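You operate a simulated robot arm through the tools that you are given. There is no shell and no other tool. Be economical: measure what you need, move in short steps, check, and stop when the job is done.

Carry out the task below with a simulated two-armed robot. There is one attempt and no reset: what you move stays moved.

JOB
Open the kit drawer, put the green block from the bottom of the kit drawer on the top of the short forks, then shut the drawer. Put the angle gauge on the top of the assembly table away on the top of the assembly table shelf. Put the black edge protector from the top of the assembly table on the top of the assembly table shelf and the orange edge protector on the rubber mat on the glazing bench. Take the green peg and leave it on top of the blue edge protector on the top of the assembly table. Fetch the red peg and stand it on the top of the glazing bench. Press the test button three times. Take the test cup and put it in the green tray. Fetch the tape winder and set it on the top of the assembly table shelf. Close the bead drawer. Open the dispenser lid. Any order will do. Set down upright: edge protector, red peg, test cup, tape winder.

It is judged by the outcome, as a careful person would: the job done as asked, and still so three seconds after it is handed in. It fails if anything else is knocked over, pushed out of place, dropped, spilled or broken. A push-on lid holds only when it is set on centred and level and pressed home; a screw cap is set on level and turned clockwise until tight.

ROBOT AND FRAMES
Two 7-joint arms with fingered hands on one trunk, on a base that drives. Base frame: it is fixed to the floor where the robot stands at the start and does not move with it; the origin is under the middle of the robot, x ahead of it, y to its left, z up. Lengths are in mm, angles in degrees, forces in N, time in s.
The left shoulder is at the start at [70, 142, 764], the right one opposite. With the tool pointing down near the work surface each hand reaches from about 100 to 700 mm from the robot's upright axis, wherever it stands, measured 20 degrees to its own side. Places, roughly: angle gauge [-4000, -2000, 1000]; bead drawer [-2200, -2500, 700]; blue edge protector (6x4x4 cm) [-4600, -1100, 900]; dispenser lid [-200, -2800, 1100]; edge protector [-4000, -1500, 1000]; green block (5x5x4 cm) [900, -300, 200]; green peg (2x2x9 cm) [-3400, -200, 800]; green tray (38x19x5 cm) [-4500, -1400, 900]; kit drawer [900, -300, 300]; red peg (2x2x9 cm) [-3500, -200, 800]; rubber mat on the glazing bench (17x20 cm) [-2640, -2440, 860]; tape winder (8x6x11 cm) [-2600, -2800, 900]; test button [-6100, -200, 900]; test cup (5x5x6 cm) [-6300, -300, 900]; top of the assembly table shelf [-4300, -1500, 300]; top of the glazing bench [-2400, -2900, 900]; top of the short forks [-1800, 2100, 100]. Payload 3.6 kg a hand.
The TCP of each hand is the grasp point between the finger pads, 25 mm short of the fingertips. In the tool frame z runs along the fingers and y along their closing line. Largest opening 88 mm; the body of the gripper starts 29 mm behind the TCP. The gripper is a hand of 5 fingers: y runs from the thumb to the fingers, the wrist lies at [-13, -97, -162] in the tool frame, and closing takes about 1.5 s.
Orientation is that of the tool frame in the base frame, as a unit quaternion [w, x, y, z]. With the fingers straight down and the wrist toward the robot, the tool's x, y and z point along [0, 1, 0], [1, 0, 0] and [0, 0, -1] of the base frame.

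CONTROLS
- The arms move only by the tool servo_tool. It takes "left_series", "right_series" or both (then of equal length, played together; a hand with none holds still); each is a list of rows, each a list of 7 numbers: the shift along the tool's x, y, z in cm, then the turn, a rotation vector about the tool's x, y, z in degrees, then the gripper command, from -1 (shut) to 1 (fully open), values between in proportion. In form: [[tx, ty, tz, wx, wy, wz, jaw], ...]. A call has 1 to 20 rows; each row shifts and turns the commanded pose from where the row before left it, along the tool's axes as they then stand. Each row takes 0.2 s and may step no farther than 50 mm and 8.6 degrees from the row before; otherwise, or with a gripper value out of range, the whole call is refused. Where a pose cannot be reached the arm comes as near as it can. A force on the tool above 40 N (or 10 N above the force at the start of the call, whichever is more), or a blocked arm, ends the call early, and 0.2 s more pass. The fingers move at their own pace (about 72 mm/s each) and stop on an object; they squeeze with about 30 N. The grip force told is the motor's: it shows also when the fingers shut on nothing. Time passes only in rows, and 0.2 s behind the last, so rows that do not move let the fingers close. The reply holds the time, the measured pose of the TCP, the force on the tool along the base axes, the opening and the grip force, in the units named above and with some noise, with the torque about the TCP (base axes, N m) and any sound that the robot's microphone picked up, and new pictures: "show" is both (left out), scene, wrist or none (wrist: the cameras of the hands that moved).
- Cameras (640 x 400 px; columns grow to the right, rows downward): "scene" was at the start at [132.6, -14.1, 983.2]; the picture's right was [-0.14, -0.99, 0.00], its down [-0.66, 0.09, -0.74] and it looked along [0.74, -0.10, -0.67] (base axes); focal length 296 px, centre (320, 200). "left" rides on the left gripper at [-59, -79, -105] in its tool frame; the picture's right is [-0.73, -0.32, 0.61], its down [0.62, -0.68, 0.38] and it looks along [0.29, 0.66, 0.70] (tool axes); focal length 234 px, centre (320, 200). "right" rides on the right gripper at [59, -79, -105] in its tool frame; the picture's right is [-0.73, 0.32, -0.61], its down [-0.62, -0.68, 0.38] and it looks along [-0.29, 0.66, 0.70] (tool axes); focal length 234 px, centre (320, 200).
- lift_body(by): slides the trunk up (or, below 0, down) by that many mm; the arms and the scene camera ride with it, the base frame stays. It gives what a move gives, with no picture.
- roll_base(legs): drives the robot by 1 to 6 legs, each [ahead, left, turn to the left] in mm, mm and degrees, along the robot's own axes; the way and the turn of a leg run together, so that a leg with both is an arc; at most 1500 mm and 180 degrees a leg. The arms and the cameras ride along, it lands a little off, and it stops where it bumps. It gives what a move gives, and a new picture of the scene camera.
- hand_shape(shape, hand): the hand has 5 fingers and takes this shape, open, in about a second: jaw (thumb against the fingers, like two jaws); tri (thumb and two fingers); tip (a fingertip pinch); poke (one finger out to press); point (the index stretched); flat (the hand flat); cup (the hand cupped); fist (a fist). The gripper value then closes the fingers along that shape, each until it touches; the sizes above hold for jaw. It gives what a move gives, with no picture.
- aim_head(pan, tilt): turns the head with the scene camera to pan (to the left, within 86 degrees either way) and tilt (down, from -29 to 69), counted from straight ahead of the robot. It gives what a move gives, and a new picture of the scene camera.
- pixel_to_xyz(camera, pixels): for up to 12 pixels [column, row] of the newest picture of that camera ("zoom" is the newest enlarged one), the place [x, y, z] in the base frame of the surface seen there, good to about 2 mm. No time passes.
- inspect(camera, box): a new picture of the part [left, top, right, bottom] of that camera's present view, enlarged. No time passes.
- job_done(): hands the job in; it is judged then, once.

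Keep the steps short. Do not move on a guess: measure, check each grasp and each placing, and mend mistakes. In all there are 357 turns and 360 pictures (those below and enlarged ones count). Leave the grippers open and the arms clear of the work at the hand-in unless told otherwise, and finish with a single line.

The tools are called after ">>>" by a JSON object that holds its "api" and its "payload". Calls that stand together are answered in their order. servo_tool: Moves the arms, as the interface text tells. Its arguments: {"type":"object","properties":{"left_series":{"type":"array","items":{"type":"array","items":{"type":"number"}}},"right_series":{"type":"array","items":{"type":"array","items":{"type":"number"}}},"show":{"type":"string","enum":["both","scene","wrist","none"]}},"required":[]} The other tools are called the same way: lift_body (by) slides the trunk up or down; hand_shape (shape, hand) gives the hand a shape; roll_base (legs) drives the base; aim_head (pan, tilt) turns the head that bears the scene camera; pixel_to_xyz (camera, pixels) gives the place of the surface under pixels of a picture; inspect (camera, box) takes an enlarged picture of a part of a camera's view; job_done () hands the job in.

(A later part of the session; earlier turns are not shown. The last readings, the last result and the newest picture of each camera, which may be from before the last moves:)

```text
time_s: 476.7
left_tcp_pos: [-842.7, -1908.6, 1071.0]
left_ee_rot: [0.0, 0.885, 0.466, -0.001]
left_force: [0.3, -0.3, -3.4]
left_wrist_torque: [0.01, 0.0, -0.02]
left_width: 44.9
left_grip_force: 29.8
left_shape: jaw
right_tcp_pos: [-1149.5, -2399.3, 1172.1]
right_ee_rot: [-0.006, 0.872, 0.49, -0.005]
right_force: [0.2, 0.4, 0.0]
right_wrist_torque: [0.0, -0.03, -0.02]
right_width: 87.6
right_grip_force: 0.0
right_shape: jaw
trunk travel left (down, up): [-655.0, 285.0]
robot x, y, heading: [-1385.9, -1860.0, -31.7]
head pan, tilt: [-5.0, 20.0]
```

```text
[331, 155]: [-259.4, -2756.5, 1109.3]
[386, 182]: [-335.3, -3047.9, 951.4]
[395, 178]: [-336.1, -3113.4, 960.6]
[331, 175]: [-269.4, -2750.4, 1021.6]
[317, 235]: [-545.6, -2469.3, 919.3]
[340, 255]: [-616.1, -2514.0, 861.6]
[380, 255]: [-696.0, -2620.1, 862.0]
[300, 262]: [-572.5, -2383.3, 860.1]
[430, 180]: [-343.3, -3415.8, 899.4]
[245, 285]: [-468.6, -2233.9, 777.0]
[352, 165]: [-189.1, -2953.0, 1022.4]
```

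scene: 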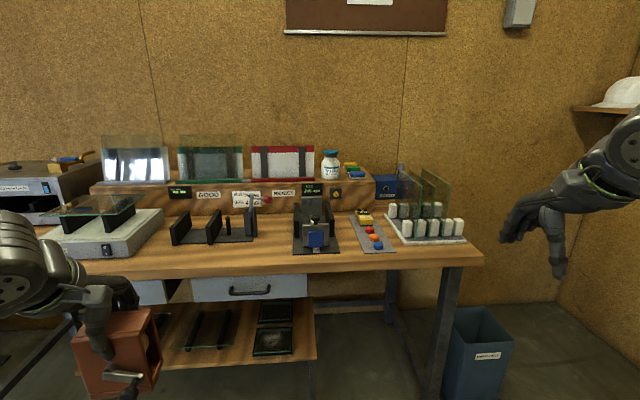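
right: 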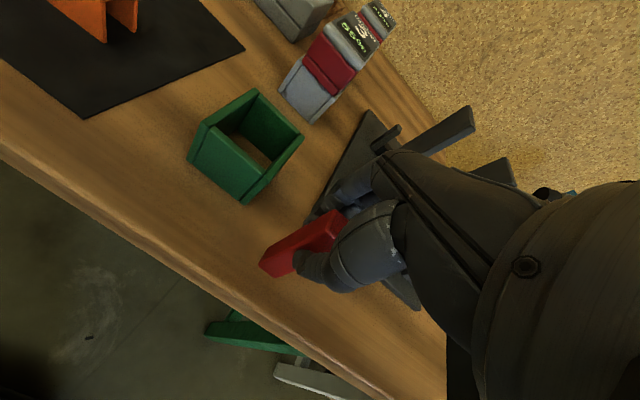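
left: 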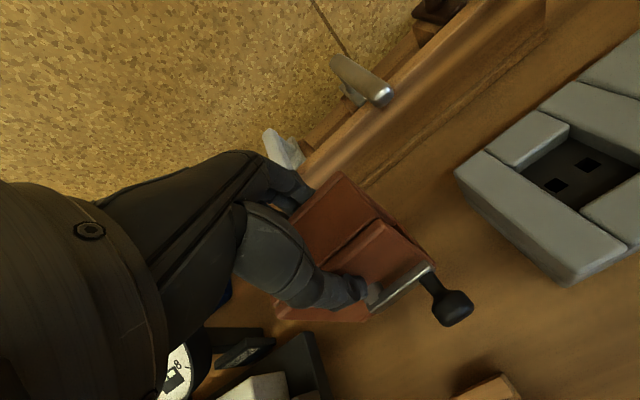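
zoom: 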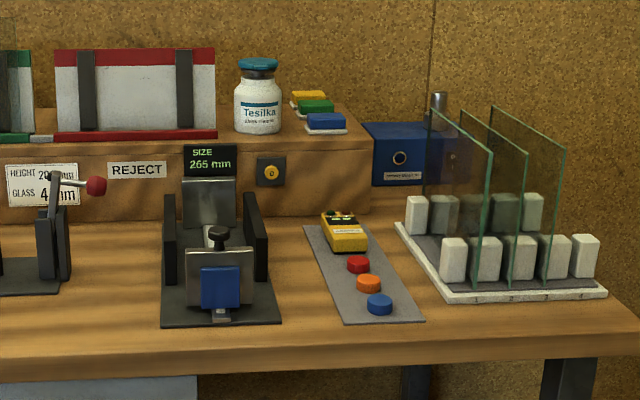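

>>> {"api": "inspect", "payload": {"camera": "scene", "box": [312, 143, 352, 190]}}

```text
8.51 times, centred on (332, 166) of scene
```

zoom: 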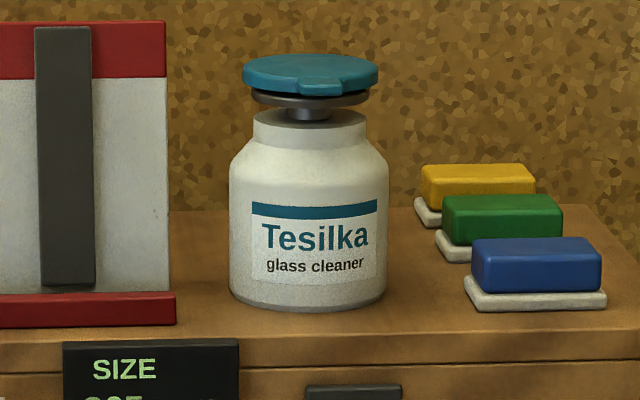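

The "Tesilka" cleaner dispenser at ≈(-259,-2756,1109) has a flip lid with a front tab. I'll use the right hand: poke shape, pitched forward, lifting under the tab. First drive closer (500), raise the trunk.

>>> {"api": "lift_body", "payload": {"by": 150}}

>>> {"api": "roll_base", "payload": {"legs": [[500, 0, 0]]}}

>>> {"api": "hand_shape", "payload": {"hand": "right", "shape": "poke"}}

>>> {"api": "aim_head", "payload": {"pan": -8, "tilt": 38}}

```text
time_s: 478.4
left_tcp_pos: [-842.7, -1910.4, 1221.2]
left_ee_rot: [-0.001, 0.885, 0.466, -0.001]
left_force: [-1.2, 0.1, -2.4]
left_wrist_torque: [-0.02, -0.06, 0.05]
left_width: 44.4
left_grip_force: 30.1
left_shape: jaw
right_tcp_pos: [-1149.3, -2399.5, 1322.0]
right_ee_rot: [-0.007, 0.872, 0.49, -0.006]
right_force: [-0.1, 0.8, 0.2]
right_wrist_torque: [-0.02, -0.01, 0.03]
right_width: 87.5
right_grip_force: 0.1
right_shape: jaw
trunk travel left (down, up): [-805.0, 135.0]
robot x, y, heading: [-1379.8, -1858.8, -31.6]
head pan, tilt: [-5.0, 20.0]
```

```text
time_s: 481.4
left_tcp_pos: [-421.1, -2175.6, 1221.0]
left_ee_rot: [-0.001, 0.886, 0.463, -0.002]
left_force: [-0.7, -0.4, -3.0]
left_wrist_torque: [-0.02, -0.04, 0.01]
left_width: 44.9
left_grip_force: 29.9
left_shape: jaw
right_tcp_pos: [-730.3, -2665.2, 1320.8]
right_ee_rot: [-0.006, 0.873, 0.488, -0.005]
right_force: [-0.3, -0.3, 0.4]
right_wrist_torque: [0.01, 0.0, 0.01]
right_width: 87.5
right_grip_force: 0.1
right_shape: jaw
trunk travel left (down, up): [-805.0, 135.0]
robot x, y, heading: [-962.1, -2122.7, -32.1]
head pan, tilt: [-5.0, 20.0]
```

scene: 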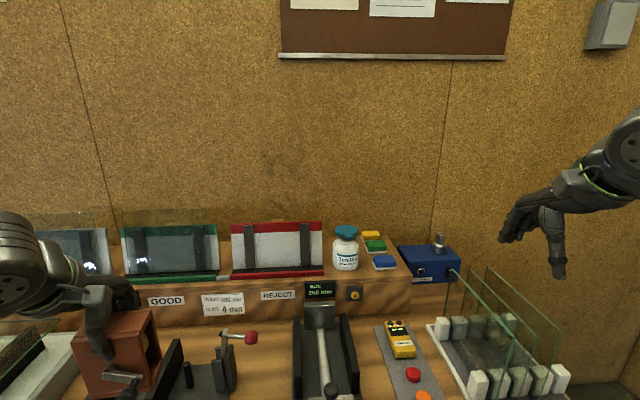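

```text
time_s: 482.3
left_tcp_pos: [-418.4, -2176.3, 1221.3]
left_ee_rot: [-0.001, 0.886, 0.463, -0.001]
left_force: [-0.2, 0.4, -3.0]
left_wrist_torque: [0.01, -0.05, 0.0]
left_width: 44.7
left_grip_force: 29.7
left_shape: jaw
right_tcp_pos: [-728.3, -2665.7, 1321.3]
right_ee_rot: [-0.007, 0.873, 0.487, -0.006]
right_force: [-0.2, 0.0, -0.7]
right_wrist_torque: [0.03, 0.0, 0.03]
right_width: 0.1
right_grip_force: 0.1
right_shape: poke
trunk travel left (down, up): [-805.0, 135.0]
robot x, y, heading: [-963.2, -2125.7, -31.8]
head pan, tilt: [-5.0, 20.0]
```

```text
time_s: 483.1
left_tcp_pos: [-420.1, -2176.3, 1221.0]
left_ee_rot: [0.0, 0.886, 0.464, 0.0]
left_force: [-0.2, 0.3, -2.1]
left_wrist_torque: [0.01, -0.02, -0.01]
left_width: 44.8
left_grip_force: 29.7
left_shape: jaw
right_tcp_pos: [-728.9, -2664.4, 1321.3]
right_ee_rot: [-0.005, 0.873, 0.487, -0.006]
right_force: [0.7, -0.4, 0.0]
right_wrist_torque: [-0.02, 0.0, 0.01]
right_width: 0.1
right_grip_force: 0.1
right_shape: poke
trunk travel left (down, up): [-805.0, 135.0]
robot x, y, heading: [-965.0, -2126.5, -32.4]
head pan, tilt: [-8.0, 38.0]
```

scene: 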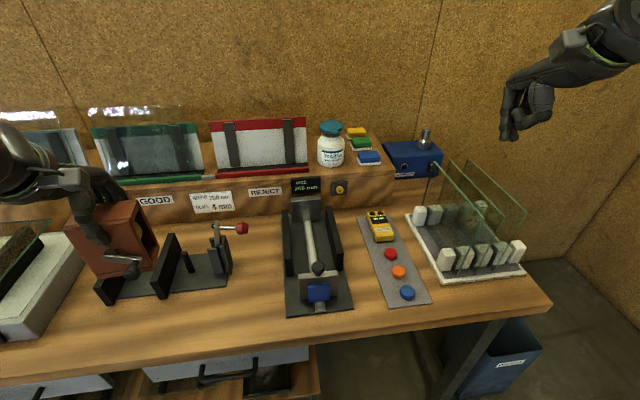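

Zoom on the lid and measure it.

>>> {"api": "inspect", "payload": {"camera": "scene", "box": [306, 110, 362, 180]}}

>>> {"api": "pixel_to_xyz", "payload": {"camera": "zoom", "pixels": [[290, 85], [240, 80], [345, 80], [290, 115], [325, 110], [300, 70], [295, 135], [290, 200], [240, 105], [335, 112]]}}

```text
5.71 times, centred on (334, 145) of scene
```

zoom: 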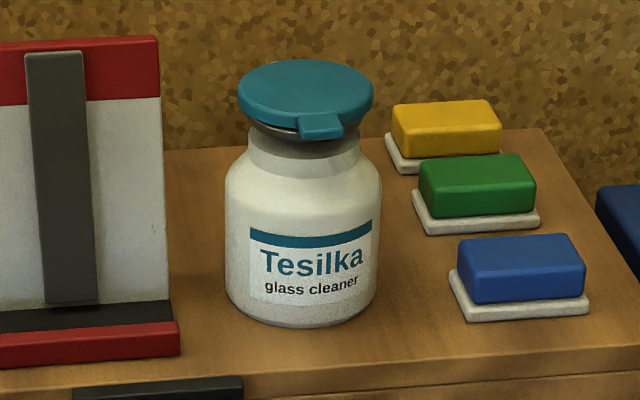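

```text
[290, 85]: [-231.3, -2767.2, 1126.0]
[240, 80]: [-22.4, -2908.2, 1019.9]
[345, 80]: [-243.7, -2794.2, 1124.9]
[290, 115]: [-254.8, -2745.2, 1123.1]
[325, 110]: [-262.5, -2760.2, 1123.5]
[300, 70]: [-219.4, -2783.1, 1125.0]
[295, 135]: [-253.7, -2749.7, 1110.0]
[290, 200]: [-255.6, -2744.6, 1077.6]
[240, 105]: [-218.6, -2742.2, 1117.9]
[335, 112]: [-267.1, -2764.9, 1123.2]
```

>>> {"api": "pixel_to_xyz", "payload": {"camera": "zoom", "pixels": [[320, 120], [322, 132], [305, 125], [338, 120], [305, 88], [250, 92], [365, 90], [305, 63], [275, 128], [285, 132], [320, 145]]}}

```text
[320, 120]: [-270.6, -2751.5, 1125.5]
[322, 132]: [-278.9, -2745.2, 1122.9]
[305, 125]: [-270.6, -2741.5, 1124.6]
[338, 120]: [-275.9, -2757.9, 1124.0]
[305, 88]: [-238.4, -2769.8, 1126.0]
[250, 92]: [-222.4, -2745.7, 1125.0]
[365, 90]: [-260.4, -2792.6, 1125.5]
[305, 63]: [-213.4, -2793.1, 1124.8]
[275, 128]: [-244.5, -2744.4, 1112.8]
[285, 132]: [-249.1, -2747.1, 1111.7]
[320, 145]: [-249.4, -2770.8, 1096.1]
```

Lid: disc centre (-238,-2770), top z 1125, tab tip (-279,-2745) pointing straight at me. Pitch the right hand ~64° forward, then drive ahead 190.

>>> {"api": "servo_tool", "payload": {"right_series": [[0, 0, 0, -8, 0, 0, 1], [0, 0, 0, -8, 0, 0, 1], [0, 0, 0, -8, 0, 0, 1], [0, 0, 0, -8, 0, 0, 1], [0, 0, 0, -8, 0, 0, 1], [0, 0, 0, -8, 0, 0, 1], [0, 0, 0, -8, 0, 0, 1], [0, 0, 0, -8, 0, 0, 1], [0, 0, 0, 0, 0, 0, 1]], "show": "none"}}

>>> {"api": "roll_base", "payload": {"legs": [[180, 0, 0]]}}

>>> {"api": "aim_head", "payload": {"pan": -12, "tilt": 38}}

```text
time_s: 485.1
left_tcp_pos: [-420.6, -2176.7, 1222.6]
left_ee_rot: [-0.001, 0.886, 0.463, -0.002]
left_force: [-0.2, -0.5, -2.5]
left_wrist_torque: [0.0, -0.02, -0.02]
left_width: 44.9
left_grip_force: 29.8
left_shape: jaw
right_tcp_pos: [-729.0, -2664.8, 1320.9]
right_ee_rot: [0.458, 0.744, 0.416, 0.253]
right_force: [0.1, 0.3, -0.5]
right_wrist_torque: [-0.03, 0.0, 0.03]
right_width: 0.0
right_grip_force: 0.0
right_shape: poke
trunk travel left (down, up): [-805.0, 135.0]
robot x, y, heading: [-959.8, -2119.9, -32.0]
head pan, tilt: [-8.0, 38.0]
```

```text
time_s: 486.6
left_tcp_pos: [-267.5, -2270.0, 1223.3]
left_ee_rot: [0.0, 0.885, 0.465, -0.001]
left_force: [-0.5, 0.3, -2.6]
left_wrist_torque: [-0.03, -0.04, 0.02]
left_width: 44.5
left_grip_force: 30.0
left_shape: jaw
right_tcp_pos: [-574.0, -2759.9, 1322.9]
right_ee_rot: [0.458, 0.743, 0.417, 0.255]
right_force: [-0.1, 1.3, 0.3]
right_wrist_torque: [-0.03, 0.03, -0.03]
right_width: 0.0
right_grip_force: 0.1
right_shape: poke
trunk travel left (down, up): [-805.0, 135.0]
robot x, y, heading: [-802.2, -2218.1, -32.2]
head pan, tilt: [-8.0, 38.0]
```

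scene: 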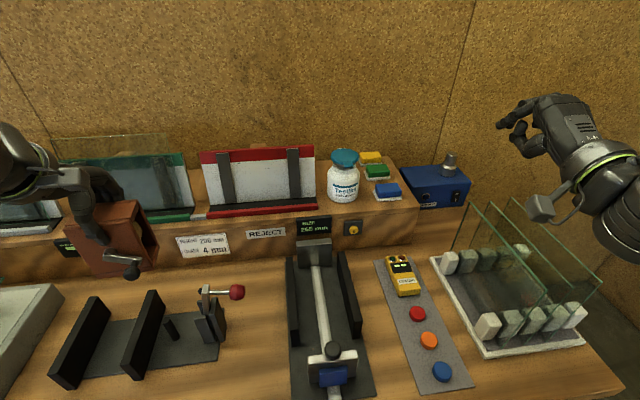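

```text
time_s: 487.3
left_tcp_pos: [-264.8, -2271.9, 1222.0]
left_ee_rot: [0.0, 0.886, 0.464, 0.0]
left_force: [-0.1, 0.7, -2.4]
left_wrist_torque: [-0.01, -0.03, 0.01]
left_width: 44.6
left_grip_force: 29.8
left_shape: jaw
right_tcp_pos: [-572.0, -2760.4, 1320.7]
right_ee_rot: [0.457, 0.744, 0.417, 0.254]
right_force: [-0.5, 0.0, -0.4]
right_wrist_torque: [0.0, -0.03, -0.02]
right_width: 0.0
right_grip_force: 0.1
right_shape: poke
trunk travel left (down, up): [-805.0, 135.0]
robot x, y, heading: [-809.9, -2219.5, -32.0]
head pan, tilt: [-12.0, 38.0]
```

scene: 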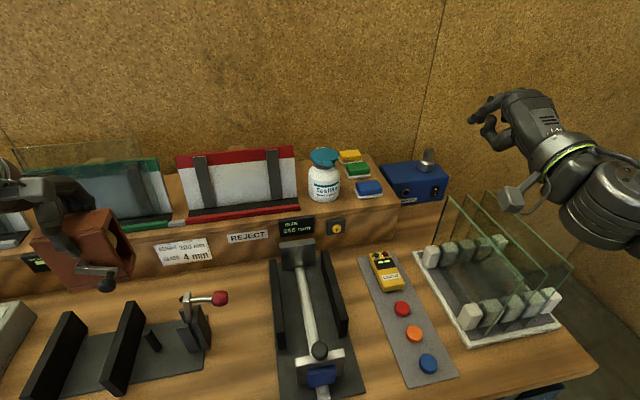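

>>> {"api": "inspect", "payload": {"camera": "scene", "box": [450, 70, 570, 200]}}

>>> {"api": "pixel_to_xyz", "payload": {"camera": "scene", "pixels": [[470, 119], [474, 117], [482, 122], [492, 148], [485, 118], [500, 105]]}}

```text
3.08 times, centred on (510, 135) of scene
```

zoom: 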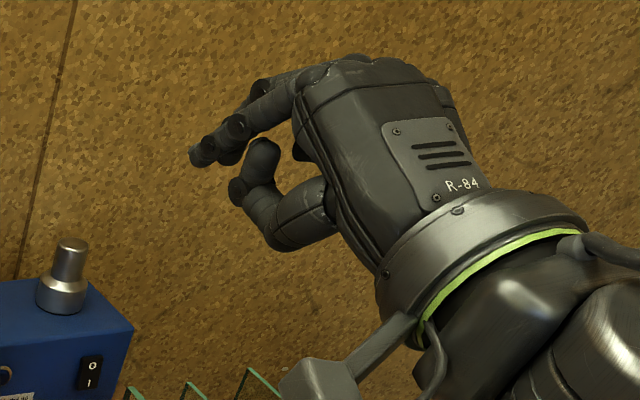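

```text
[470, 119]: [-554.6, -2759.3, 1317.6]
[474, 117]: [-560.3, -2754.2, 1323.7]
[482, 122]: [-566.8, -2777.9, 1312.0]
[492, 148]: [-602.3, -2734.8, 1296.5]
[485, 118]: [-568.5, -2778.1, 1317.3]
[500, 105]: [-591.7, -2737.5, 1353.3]
```

Fingertip offset known. Move to above the pre-approach point, then down in front of the tab (70 mm short).

>>> {"api": "servo_tool", "payload": {"right_series": [[2.62, 0.22, 3.03, 0, 0, 0, 1], [2.62, 0.22, 3.03, 0, 0, 0, 1], [2.62, 0.22, 3.03, 0, 0, 0, 1], [2.62, 0.22, 3.03, 0, 0, 0, 1], [2.62, 0.22, 3.03, 0, 0, 0, 1], [2.6, 0.2, 3.0, 0, 0, 0, 1], [0, -3, 1.5, 0, 0, 0, 1], [0, -3, 1.5, 0, 0, 0, 1], [0, -3, 1.5, 0, 0, 0, 1], [0, 0, 0, 0, 0, 0, 1]]}}

>>> {"api": "inspect", "payload": {"camera": "scene", "box": [260, 110, 420, 230]}}

```text
time_s: 489.5
left_tcp_pos: [-264.9, -2271.8, 1222.0]
left_ee_rot: [0.0, 0.885, 0.465, -0.001]
left_force: [0.1, 0.8, -2.3]
left_wrist_torque: [-0.02, -0.04, 0.02]
left_width: 44.6
left_grip_force: 29.6
left_shape: jaw
right_tcp_pos: [-350.3, -2715.8, 1150.5]
right_ee_rot: [0.457, 0.743, 0.417, 0.254]
right_force: [-0.5, -0.3, 0.3]
right_wrist_torque: [-0.01, 0.02, 0.04]
right_width: 0.5
right_grip_force: 0.1
right_shape: poke
trunk travel left (down, up): [-805.0, 135.0]
robot x, y, heading: [-802.0, -2219.0, -31.9]
head pan, tilt: [-12.0, 38.0]
```

scene: 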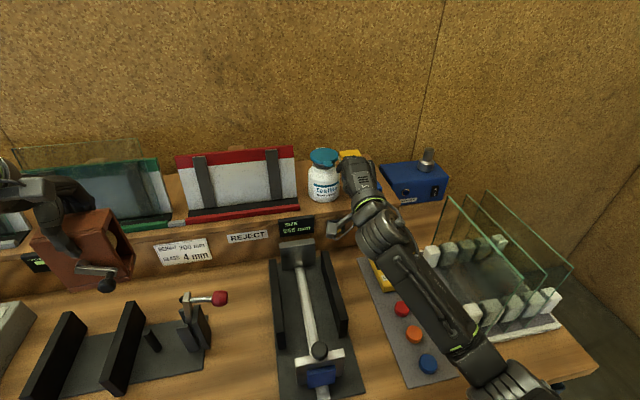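
right: 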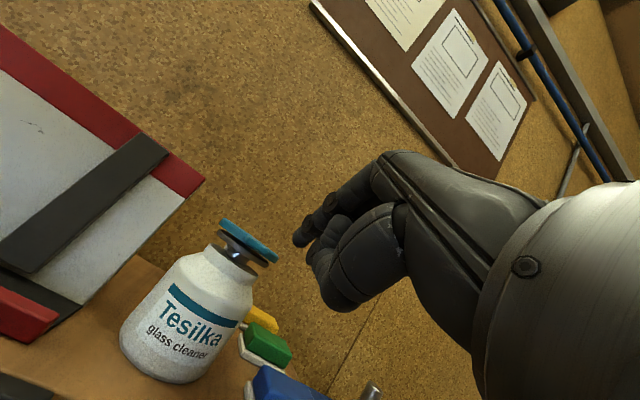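

```text
3.33 times, centred on (340, 170) of scene
```

zoom: 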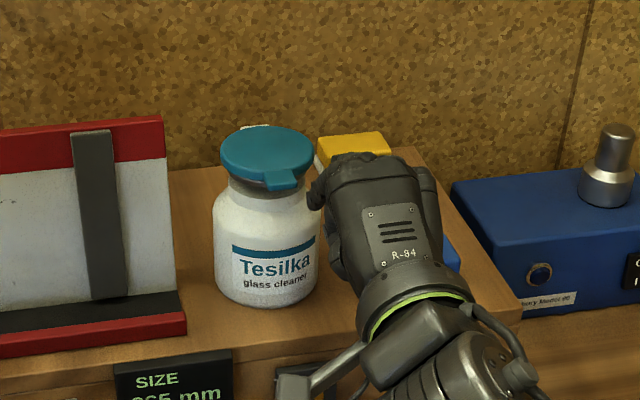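

>>> {"api": "pixel_to_xyz", "payload": {"camera": "right", "pixels": [[300, 240], [305, 236], [315, 245], [270, 258], [262, 252], [238, 240], [250, 232], [240, 262], [268, 261]]}}

>>> {"api": "pixel_to_xyz", "payload": {"camera": "zoom", "pixels": [[315, 195], [322, 185], [280, 185], [282, 178], [268, 180], [295, 177], [265, 150], [312, 205]]}}

>>> {"api": "inspect", "payload": {"camera": "right", "box": [180, 180, 380, 320]}}

```text
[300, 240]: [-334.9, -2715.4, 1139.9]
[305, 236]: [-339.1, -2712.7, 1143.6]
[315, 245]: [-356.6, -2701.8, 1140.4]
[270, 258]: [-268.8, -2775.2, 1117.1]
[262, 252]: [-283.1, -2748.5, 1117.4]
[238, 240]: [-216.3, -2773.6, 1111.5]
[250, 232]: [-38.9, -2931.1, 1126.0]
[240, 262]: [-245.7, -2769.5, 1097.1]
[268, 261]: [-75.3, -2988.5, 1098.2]
```

```text
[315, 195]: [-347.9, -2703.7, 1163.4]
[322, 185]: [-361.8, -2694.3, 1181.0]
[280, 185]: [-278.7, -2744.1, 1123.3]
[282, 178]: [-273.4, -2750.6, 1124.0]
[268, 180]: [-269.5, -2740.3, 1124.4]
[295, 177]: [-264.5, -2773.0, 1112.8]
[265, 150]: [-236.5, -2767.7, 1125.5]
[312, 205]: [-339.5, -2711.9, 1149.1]
```

```text
2.86 times, centred on (280, 250) of right
```

zoom: 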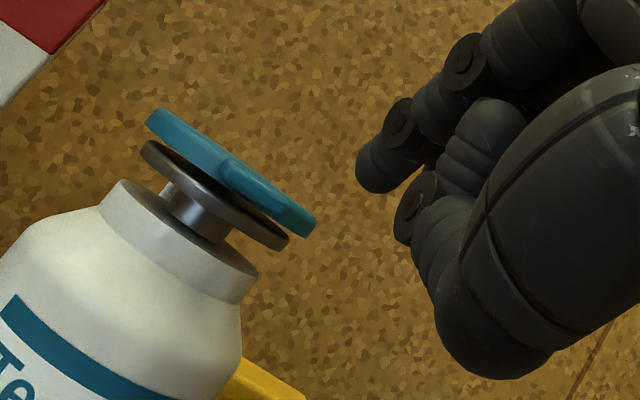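

Clear view: tab overhangs the dish by ~15 mm, underside z≈1115. Lower the finger 41 mm first.

>>> {"api": "servo_tool", "payload": {"right_series": [[0, -1.9, 0.95, 0, 0, 0, 1], [0, -1.8, 0.94, 0, 0, 0, 1], [0, 0, 0, 0, 0, 0, 1]], "show": "none"}}

>>> {"api": "servo_tool", "payload": {"right_series": [[0.03, 0.8, 1.57, 0, 0, 0, 1], [0.03, 0.8, 1.57, 0, 0, 0, 1], [0.03, 0.8, 1.57, 0, 0, 0, 1], [0, 0, 0, 0, 0, 0, 1]], "show": "wrist"}}

>>> {"api": "inspect", "payload": {"camera": "right", "box": [200, 180, 380, 310]}}

```text
time_s: 490.3
left_tcp_pos: [-264.1, -2272.2, 1222.0]
left_ee_rot: [0.0, 0.885, 0.465, -0.001]
left_force: [-0.5, 0.0, -1.8]
left_wrist_torque: [-0.02, -0.06, 0.05]
left_width: 44.8
left_grip_force: 30.4
left_shape: jaw
right_tcp_pos: [-348.6, -2718.4, 1106.6]
right_ee_rot: [0.457, 0.743, 0.417, 0.255]
right_force: [-0.3, -0.7, -0.2]
right_wrist_torque: [0.03, -0.01, 0.01]
right_width: 0.0
right_grip_force: 0.1
right_shape: poke
trunk travel left (down, up): [-805.0, 135.0]
robot x, y, heading: [-809.4, -2219.3, -32.2]
head pan, tilt: [-12.0, 38.0]
```

```text
time_s: 491.3
left_tcp_pos: [-265.4, -2272.0, 1221.5]
left_ee_rot: [-0.001, 0.885, 0.465, -0.002]
left_force: [0.2, -0.7, -2.0]
left_wrist_torque: [-0.01, -0.03, -0.01]
left_width: 44.4
left_grip_force: 30.5
left_shape: jaw
right_tcp_pos: [-302.6, -2743.1, 1107.4]
right_ee_rot: [0.457, 0.743, 0.417, 0.256]
right_force: [-0.3, -0.3, 0.5]
right_wrist_torque: [0.01, 0.04, 0.04]
right_width: 0.2
right_grip_force: 0.0
right_shape: poke
trunk travel left (down, up): [-805.0, 135.0]
robot x, y, heading: [-804.4, -2220.2, -31.8]
head pan, tilt: [-12.0, 38.0]
```

right: 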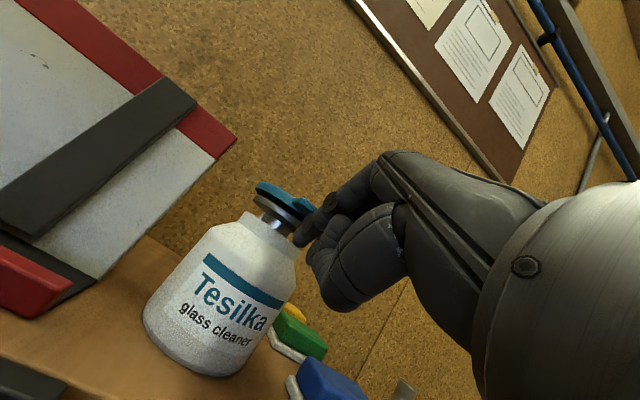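

```text
3.08 times, centred on (290, 245) of right
```

zoom: 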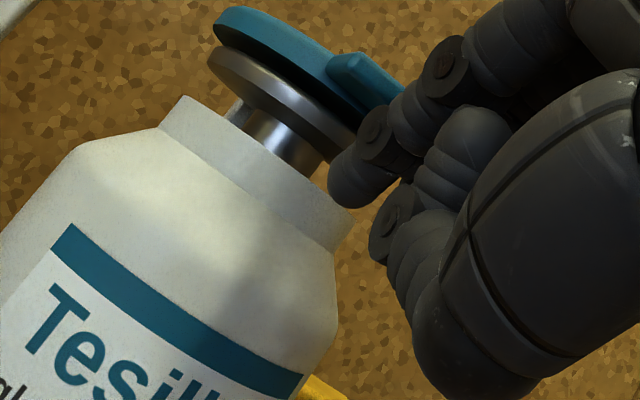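

The fingertip is under the tab. Lift straight up 2 cm and look.

>>> {"api": "servo_tool", "payload": {"right_series": [[0, 0.45, -0.23, 0, 0, 0, 1], [0, 0.45, -0.23, 0, 0, 0, 1], [0, 0.45, -0.23, 0, 0, 0, 1], [0, 0.45, -0.23, 0, 0, 0, 1], [0, 0, 0, 0, 0, 0, 1]], "show": "none"}}

>>> {"api": "inspect", "payload": {"camera": "right", "box": [200, 180, 380, 310]}}

```text
time_s: 492.5
left_tcp_pos: [-263.9, -2272.4, 1221.6]
left_ee_rot: [-0.001, 0.885, 0.465, -0.001]
left_force: [-0.5, 0.7, -3.1]
left_wrist_torque: [-0.01, -0.05, -0.02]
left_width: 44.6
left_grip_force: 30.0
left_shape: jaw
right_tcp_pos: [-303.0, -2742.2, 1127.6]
right_ee_rot: [0.457, 0.743, 0.417, 0.255]
right_force: [0.8, 0.2, 0.2]
right_wrist_torque: [0.01, -0.01, 0.0]
right_width: 0.0
right_grip_force: 0.0
right_shape: poke
trunk travel left (down, up): [-805.0, 135.0]
robot x, y, heading: [-809.3, -2220.4, -32.2]
head pan, tilt: [-12.0, 38.0]
```

```text
3.08 times, centred on (290, 245) of right
```

zoom: 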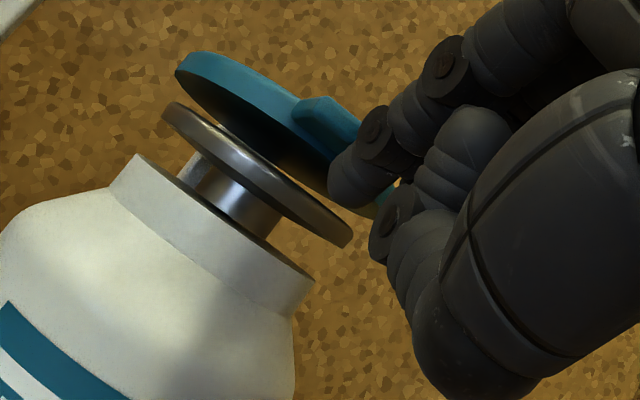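

The tip is still 15 mm short of the tab (it rose in front of it). Lower again, advance 17 mm, and lift.

>>> {"api": "servo_tool", "payload": {"right_series": [[0, -0.9, 0.46, 0, 0, 0, 1], [0, -0.9, 0.46, 0, 0, 0, 1], [0, 0, 0, 0, 0, 0, 1], [0, 0.4, 0.78, 0, 0, 0, 1], [0, 0.37, 0.74, 0, 0, 0, 1], [0, 0, 0, 0, 0, 0, 1]], "show": "none"}}

>>> {"api": "inspect", "payload": {"camera": "right", "box": [200, 180, 380, 310]}}

```text
time_s: 493.9
left_tcp_pos: [-265.4, -2271.3, 1222.5]
left_ee_rot: [0.0, 0.885, 0.465, -0.001]
left_force: [-0.2, -0.6, -2.0]
left_wrist_torque: [-0.02, -0.05, -0.01]
left_width: 44.6
left_grip_force: 29.8
left_shape: jaw
right_tcp_pos: [-288.2, -2751.6, 1108.9]
right_ee_rot: [0.457, 0.743, 0.418, 0.255]
right_force: [-0.3, 0.4, 0.1]
right_wrist_torque: [0.01, 0.01, 0.0]
right_width: 0.0
right_grip_force: 0.0
right_shape: poke
trunk travel left (down, up): [-805.0, 135.0]
robot x, y, heading: [-806.7, -2223.5, -32.0]
head pan, tilt: [-12.0, 38.0]
```

```text
3.08 times, centred on (290, 245) of right
```

zoom: 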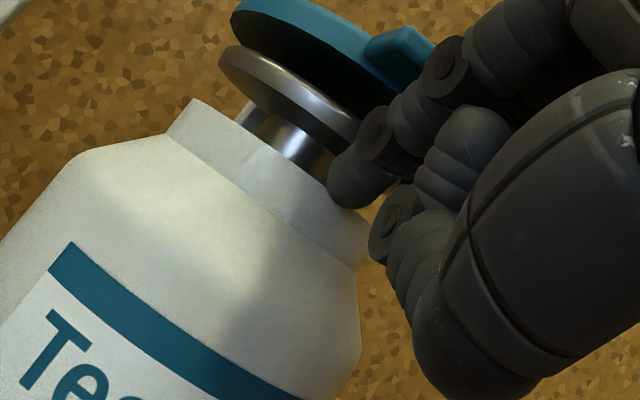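

The lid is already ajar and the finger is now under it. Lift 3 cm.

>>> {"api": "servo_tool", "payload": {"right_series": [[0, 0.67, -0.34, 0, 0, 0, 1], [0, 0.67, -0.34, 0, 0, 0, 1], [0, 0.67, -0.34, 0, 0, 0, 1], [0, 0.67, -0.34, 0, 0, 0, 1], [0, 0, 0, 0, 0, 0, 1]], "show": "none"}}

>>> {"api": "inspect", "payload": {"camera": "right", "box": [160, 160, 380, 310]}}

>>> {"api": "inspect", "payload": {"camera": "scene", "box": [280, 100, 400, 210]}}

```text
time_s: 495.1
left_tcp_pos: [-265.2, -2271.5, 1221.8]
left_ee_rot: [-0.001, 0.885, 0.465, -0.001]
left_force: [0.4, 0.0, -2.8]
left_wrist_torque: [0.02, -0.02, 0.05]
left_width: 44.5
left_grip_force: 30.4
left_shape: jaw
right_tcp_pos: [-288.1, -2751.1, 1137.7]
right_ee_rot: [0.457, 0.743, 0.417, 0.254]
right_force: [-0.1, 0.0, 0.4]
right_wrist_torque: [-0.03, 0.0, -0.01]
right_width: 0.1
right_grip_force: 0.1
right_shape: poke
trunk travel left (down, up): [-805.0, 135.0]
robot x, y, heading: [-809.8, -2219.5, -32.2]
head pan, tilt: [-12.0, 38.0]
```

```text
2.67 times, centred on (270, 235) of right
```

zoom: 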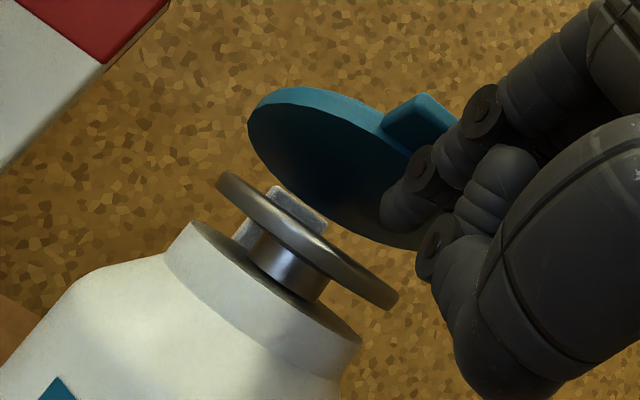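

```text
3.64 times, centred on (340, 155) of scene
```

zoom: 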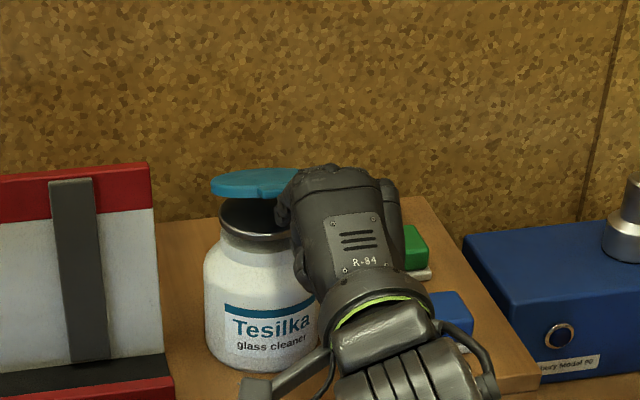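

Lid rises (≈30°). Continue up and back along its arc.

>>> {"api": "servo_tool", "payload": {"right_series": [[0, 1.3, 0, 0, 0, 0, 1], [0, 1.5, 0.2, 0, 0, 0, 1], [0, 1.6, 0.4, 0, 0, 0, 1], [0, 0, 0, 0, 0, 0, 1]], "show": "none"}}

>>> {"api": "inspect", "payload": {"camera": "right", "box": [160, 160, 400, 340]}}

>>> {"api": "inspect", "payload": {"camera": "scene", "box": [280, 100, 400, 210]}}

```text
time_s: 496.1
left_tcp_pos: [-264.4, -2272.2, 1221.1]
left_ee_rot: [0.0, 0.885, 0.465, -0.001]
left_force: [-0.7, -0.4, -2.3]
left_wrist_torque: [-0.02, -0.06, 0.04]
left_width: 44.7
left_grip_force: 30.2
left_shape: jaw
right_tcp_pos: [-266.4, -2766.1, 1174.3]
right_ee_rot: [0.457, 0.743, 0.417, 0.255]
right_force: [0.0, -0.3, -0.5]
right_wrist_torque: [0.03, -0.02, -0.01]
right_width: 0.1
right_grip_force: 0.2
right_shape: poke
trunk travel left (down, up): [-805.0, 135.0]
robot x, y, heading: [-806.9, -2217.9, -31.9]
head pan, tilt: [-12.0, 38.0]
```

```text
2.22 times, centred on (280, 250) of right
```

zoom: 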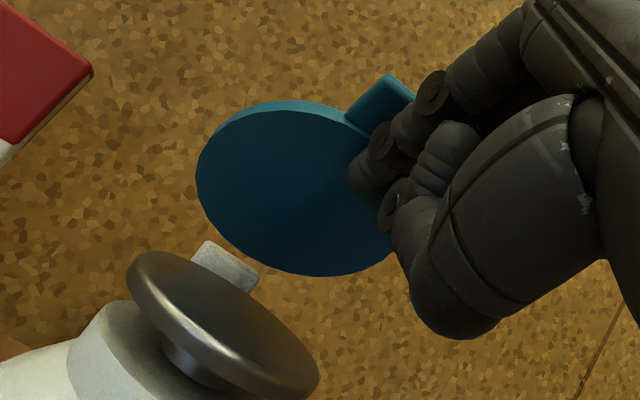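

```text
3.64 times, centred on (340, 155) of scene
```

zoom: 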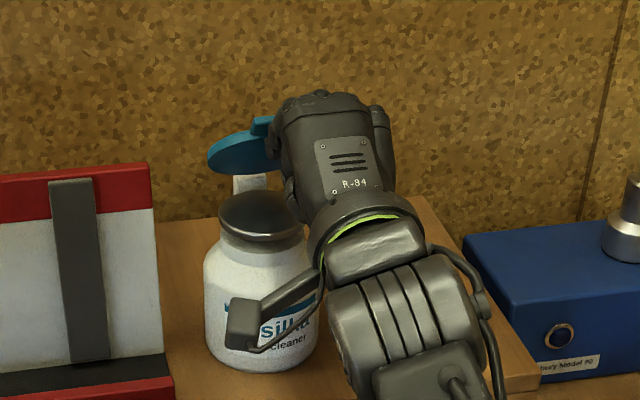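

Lid at roughly 55–60°. Push it further back past vertical.

>>> {"api": "servo_tool", "payload": {"right_series": [[0, 1.2, 0.7, 0, 0, 0, 1], [0, 1.0, 1.0, 0, 0, 0, 1], [0, 0.7, 1.3, 0, 0, 0, 1], [0, 0, 0, 0, 0, 0, 1]], "show": "none"}}

>>> {"api": "inspect", "payload": {"camera": "right", "box": [120, 140, 400, 340]}}

>>> {"api": "inspect", "payload": {"camera": "scene", "box": [280, 100, 400, 210]}}

```text
time_s: 497.1
left_tcp_pos: [-265.1, -2272.1, 1221.6]
left_ee_rot: [0.0, 0.885, 0.465, -0.002]
left_force: [-0.4, -0.6, -2.2]
left_wrist_torque: [0.03, -0.01, 0.01]
left_width: 44.8
left_grip_force: 30.4
left_shape: jaw
right_tcp_pos: [-232.8, -2785.1, 1187.1]
right_ee_rot: [0.457, 0.744, 0.417, 0.254]
right_force: [0.9, -0.5, -0.4]
right_wrist_torque: [0.02, 0.01, -0.01]
right_width: 0.0
right_grip_force: 0.0
right_shape: poke
trunk travel left (down, up): [-805.0, 135.0]
robot x, y, heading: [-803.0, -2220.7, -31.9]
head pan, tilt: [-12.0, 38.0]
```

```text
2.00 times, centred on (260, 240) of right
```

zoom: 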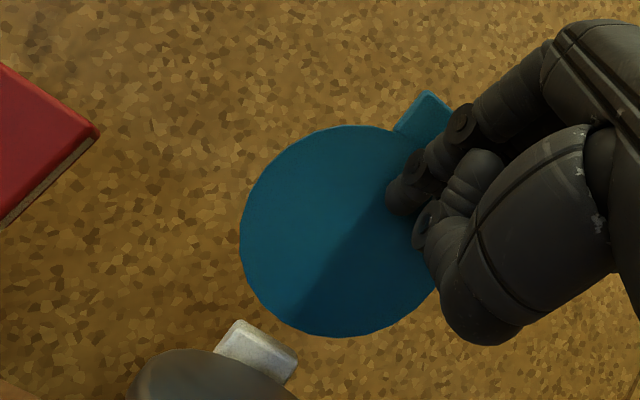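

```text
3.64 times, centred on (340, 155) of scene
```

zoom: 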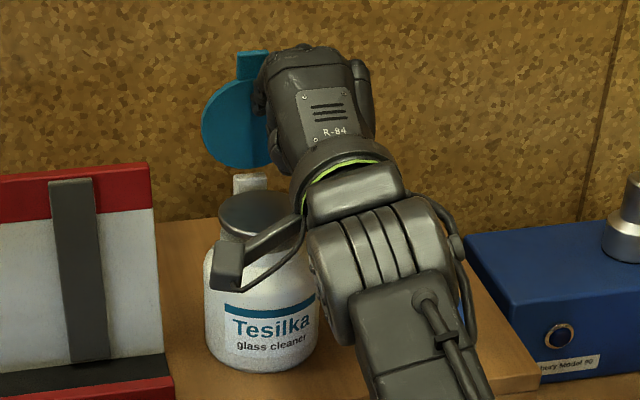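

About vertical now. Push 3 cm more back.

>>> {"api": "servo_tool", "payload": {"right_series": [[0, 0.45, 0.9, 0, 0, 0, 1], [0, 0.45, 0.9, 0, 0, 0, 1], [0, 0.45, 0.9, 0, 0, 0, 1], [0, 0, 0, 0, 0, 0, 1]], "show": "none"}}

>>> {"api": "inspect", "payload": {"camera": "right", "box": [120, 140, 400, 340]}}

>>> {"api": "inspect", "payload": {"camera": "scene", "box": [280, 100, 400, 210]}}

```text
time_s: 498.1
left_tcp_pos: [-268.1, -2269.9, 1223.5]
left_ee_rot: [0.002, 0.885, 0.465, -0.001]
left_force: [-0.6, -0.1, -1.0]
left_wrist_torque: [-0.03, -0.06, 0.01]
left_width: 44.6
left_grip_force: 30.2
left_shape: jaw
right_tcp_pos: [-209.6, -2800.1, 1189.6]
right_ee_rot: [0.459, 0.742, 0.416, 0.255]
right_force: [-9.4, 5.4, 3.0]
right_wrist_torque: [0.0, 0.02, 0.03]
right_width: 0.0
right_grip_force: 0.2
right_shape: poke
trunk travel left (down, up): [-805.0, 135.0]
robot x, y, heading: [-805.6, -2217.3, -31.9]
head pan, tilt: [-12.0, 38.0]
```

```text
2.00 times, centred on (260, 240) of right
```

zoom: 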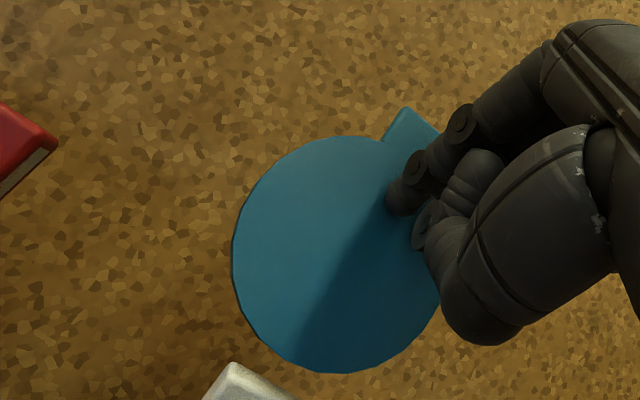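

```text
3.64 times, centred on (340, 155) of scene
```

zoom: 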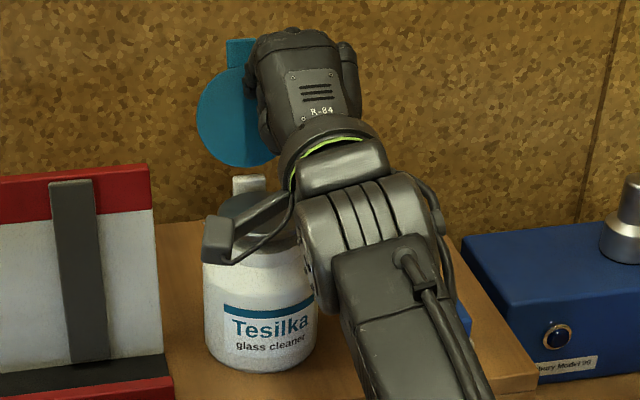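

The lid hit its stop (10 N). Retract the hand straight back and check that it stays open.

>>> {"api": "servo_tool", "payload": {"right_series": [[0, -0.9, -1.8, 0, 0, 0, 1], [0, -1.3, -2.7, 0, 0, 0, 1], [0, -1.6, -3.2, 0, 0, 0, 1], [0, -1.3, -3.6, 0, 0, 0, 1], [0, 0, -4, 0, 0, 0, 1], [-3, 0, -3, 0, 0, 0, 1], [-3, 0, -3, 0, 0, 0, 1], [0, 0, 0, 0, 0, 0, 1]]}}

>>> {"api": "inspect", "payload": {"camera": "scene", "box": [280, 90, 400, 210]}}

```text
time_s: 499.9
left_tcp_pos: [-263.9, -2270.6, 1222.7]
left_ee_rot: [0.0, 0.885, 0.465, -0.002]
left_force: [-0.4, 0.6, -2.0]
left_wrist_torque: [0.0, -0.01, 0.0]
left_width: 44.6
left_grip_force: 30.5
left_shape: jaw
right_tcp_pos: [-419.3, -2736.0, 1235.7]
right_ee_rot: [0.458, 0.743, 0.417, 0.255]
right_force: [-0.8, 0.2, 0.0]
right_wrist_torque: [-0.01, -0.01, -0.02]
right_width: 0.0
right_grip_force: 0.1
right_shape: poke
trunk travel left (down, up): [-805.0, 135.0]
robot x, y, heading: [-808.2, -2216.1, -31.9]
head pan, tilt: [-12.0, 38.0]
```

scene: 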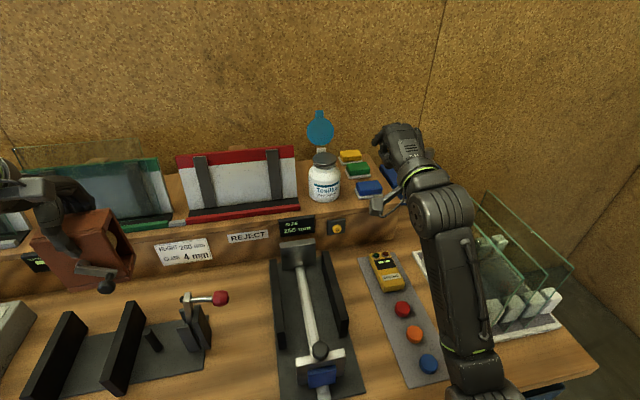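
right: 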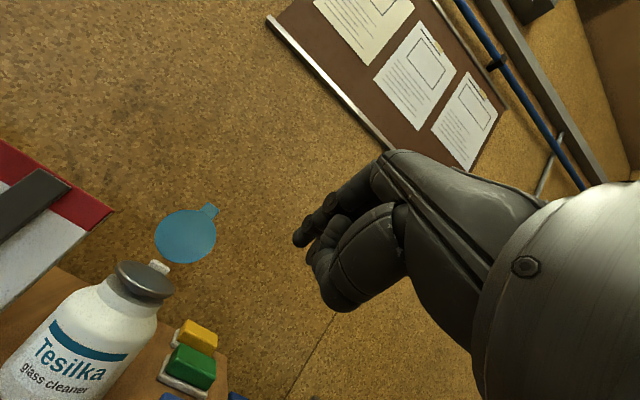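

```text
3.33 times, centred on (340, 150) of scene
```

zoom: 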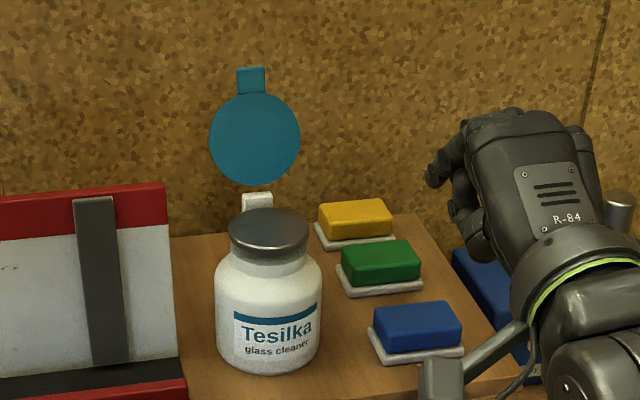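

The lid stands open. Drive back, un-pitch the right hand, lower the trunk, and turn toward the assembly table.

>>> {"api": "roll_base", "payload": {"legs": [[-650, 0, 0]]}}

>>> {"api": "servo_tool", "payload": {"right_series": [[0, 0, 0, 8, 0, 0, 1], [0, 0, 0, 8, 0, 0, 1], [0, 0, 0, 8, 0, 0, 1], [0, 0, 0, 8, 0, 0, 1], [0, 0, 0, 8, 0, 0, 1], [0, 0, 0, 8, 0, 0, 1], [0, 0, 0, 8, 0, 0, 1], [0, 0, 0, 8, 0, 0, 1], [0, 0, 0, 0, 0, 0, 1]], "show": "none"}}

>>> {"api": "hand_shape", "payload": {"hand": "right", "shape": "jaw"}}

>>> {"api": "roll_base", "payload": {"legs": [[0, 0, -89.5], [250, 0, 0], [0, -950, 0]]}}

```text
time_s: 503.5
left_tcp_pos: [-810.1, -1932.3, 1220.9]
left_ee_rot: [-0.001, 0.888, 0.459, -0.001]
left_force: [-0.1, 0.9, -2.2]
left_wrist_torque: [0.0, 0.0, 0.03]
left_width: 44.9
left_grip_force: 29.5
left_shape: jaw
right_tcp_pos: [-972.5, -2398.5, 1235.4]
right_ee_rot: [0.458, 0.746, 0.412, 0.252]
right_force: [0.3, 0.5, 0.2]
right_wrist_torque: [-0.02, -0.03, 0.01]
right_width: 0.1
right_grip_force: 0.0
right_shape: poke
trunk travel left (down, up): [-805.0, 135.0]
robot x, y, heading: [-1351.1, -1872.7, -32.5]
head pan, tilt: [-12.0, 38.0]
```

scene: 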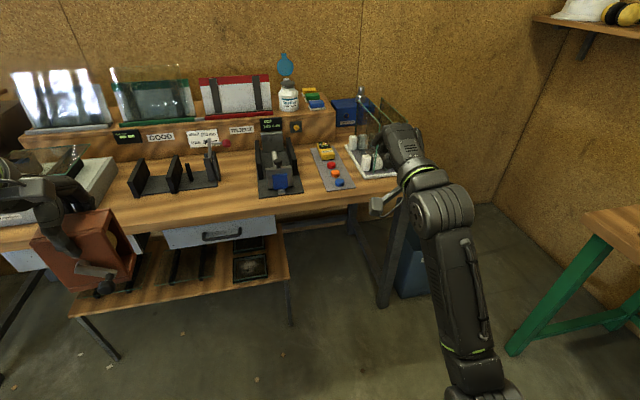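

```text
time_s: 505.5
left_tcp_pos: [-809.9, -1933.7, 1221.3]
left_ee_rot: [-0.001, 0.888, 0.459, -0.001]
left_force: [-0.9, -0.6, -2.1]
left_wrist_torque: [-0.03, 0.0, 0.0]
left_width: 44.8
left_grip_force: 29.5
left_shape: jaw
right_tcp_pos: [-973.0, -2395.9, 1235.9]
right_ee_rot: [-0.007, 0.876, 0.482, -0.004]
right_force: [0.2, 0.1, -0.1]
right_wrist_torque: [0.02, -0.03, -0.03]
right_width: 0.0
right_grip_force: 0.1
right_shape: poke
trunk travel left (down, up): [-805.0, 135.0]
robot x, y, heading: [-1352.8, -1874.7, -32.6]
head pan, tilt: [-12.0, 38.0]
```

```text
time_s: 506.4
left_tcp_pos: [-811.2, -1931.8, 1221.4]
left_ee_rot: [0.0, 0.888, 0.46, -0.001]
left_force: [0.5, 0.2, -2.2]
left_wrist_torque: [-0.01, -0.02, 0.01]
left_width: 45.0
left_grip_force: 29.7
left_shape: jaw
right_tcp_pos: [-974.1, -2395.9, 1236.3]
right_ee_rot: [-0.006, 0.876, 0.483, -0.006]
right_force: [-1.1, 0.0, 0.3]
right_wrist_torque: [0.03, 0.0, 0.01]
right_width: 88.1
right_grip_force: 0.2
right_shape: jaw
trunk travel left (down, up): [-805.0, 135.0]
robot x, y, heading: [-1347.4, -1876.0, -32.9]
head pan, tilt: [-12.0, 38.0]
```

```text
time_s: 516.8
left_tcp_pos: [-2395.2, -2025.3, 1221.9]
left_ee_rot: [-0.001, 0.936, -0.351, -0.001]
left_force: [0.4, -0.5, -3.1]
left_wrist_torque: [-0.02, 0.03, -0.01]
left_width: 44.4
left_grip_force: 29.9
left_shape: jaw
right_tcp_pos: [-2839.9, -1816.1, 1235.4]
right_ee_rot: [-0.008, 0.945, -0.327, 0.001]
right_force: [0.3, 0.0, 0.8]
right_wrist_torque: [0.0, -0.01, 0.01]
right_width: 88.1
right_grip_force: 0.0
right_shape: jaw
trunk travel left (down, up): [-805.0, 135.0]
robot x, y, heading: [-2283.8, -1493.2, -128.4]
head pan, tilt: [-12.0, 38.0]
```

scene: 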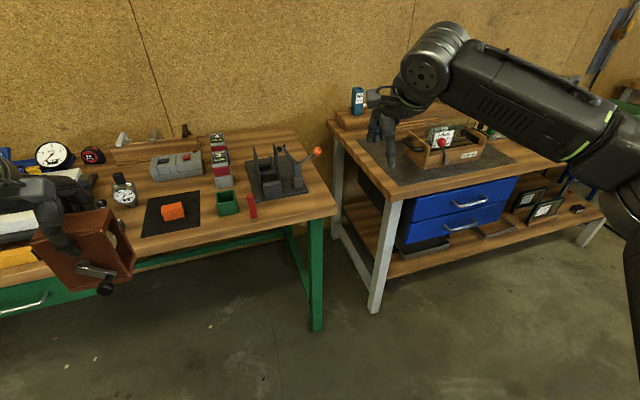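

Correct the heading (+7°), then continue right in stages.

>>> {"api": "roll_base", "payload": {"legs": [[0, 0, 7], [100, 0, 0], [0, -1000, 0]]}}

>>> {"api": "roll_base", "payload": {"legs": [[0, -1000, 0]]}}

```text
time_s: 523.3
left_tcp_pos: [-3239.9, -1596.7, 1220.2]
left_ee_rot: [-0.002, 0.957, -0.29, -0.001]
left_force: [0.2, 0.0, -2.4]
left_wrist_torque: [0.0, 0.01, 0.01]
left_width: 44.3
left_grip_force: 30.2
left_shape: jaw
right_tcp_pos: [-3706.4, -1447.2, 1236.5]
right_ee_rot: [-0.008, 0.964, -0.265, 0.001]
right_force: [-0.1, -0.2, -0.2]
right_wrist_torque: [0.0, 0.01, 0.01]
right_width: 87.9
right_grip_force: 0.1
right_shape: jaw
trunk travel left (down, up): [-805.0, 135.0]
robot x, y, heading: [-3195.6, -1055.8, -121.1]
head pan, tilt: [-12.0, 38.0]
```

scene: 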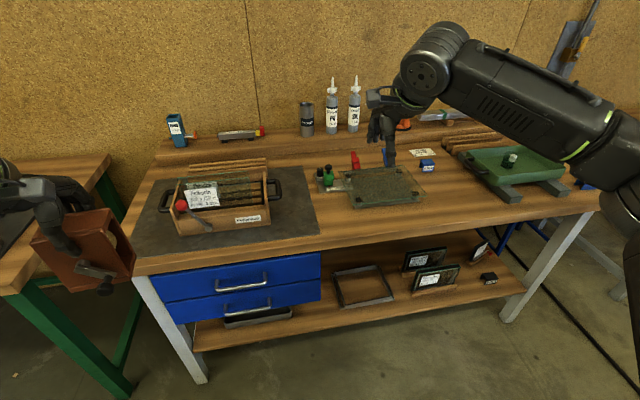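

```text
time_s: 528.7
left_tcp_pos: [-4122.1, -1067.7, 1220.7]
left_ee_rot: [-0.002, 0.959, -0.284, -0.001]
left_force: [-0.3, 0.6, -1.8]
left_wrist_torque: [-0.05, 0.03, 0.0]
left_width: 44.3
left_grip_force: 30.2
left_shape: jaw
right_tcp_pos: [-4591.6, -923.0, 1235.9]
right_ee_rot: [-0.009, 0.966, -0.26, 0.0]
right_force: [0.1, 0.0, -0.1]
right_wrist_torque: [0.01, -0.02, 0.05]
right_width: 88.0
right_grip_force: 0.0
right_shape: jaw
trunk travel left (down, up): [-805.0, 135.0]
robot x, y, heading: [-4080.9, -526.6, -120.5]
head pan, tilt: [-12.0, 38.0]
```

scene: 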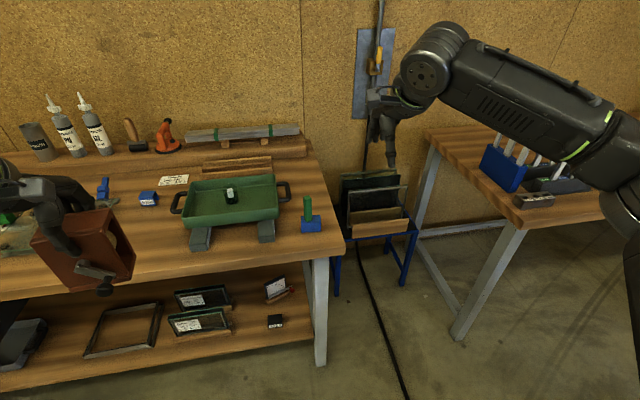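

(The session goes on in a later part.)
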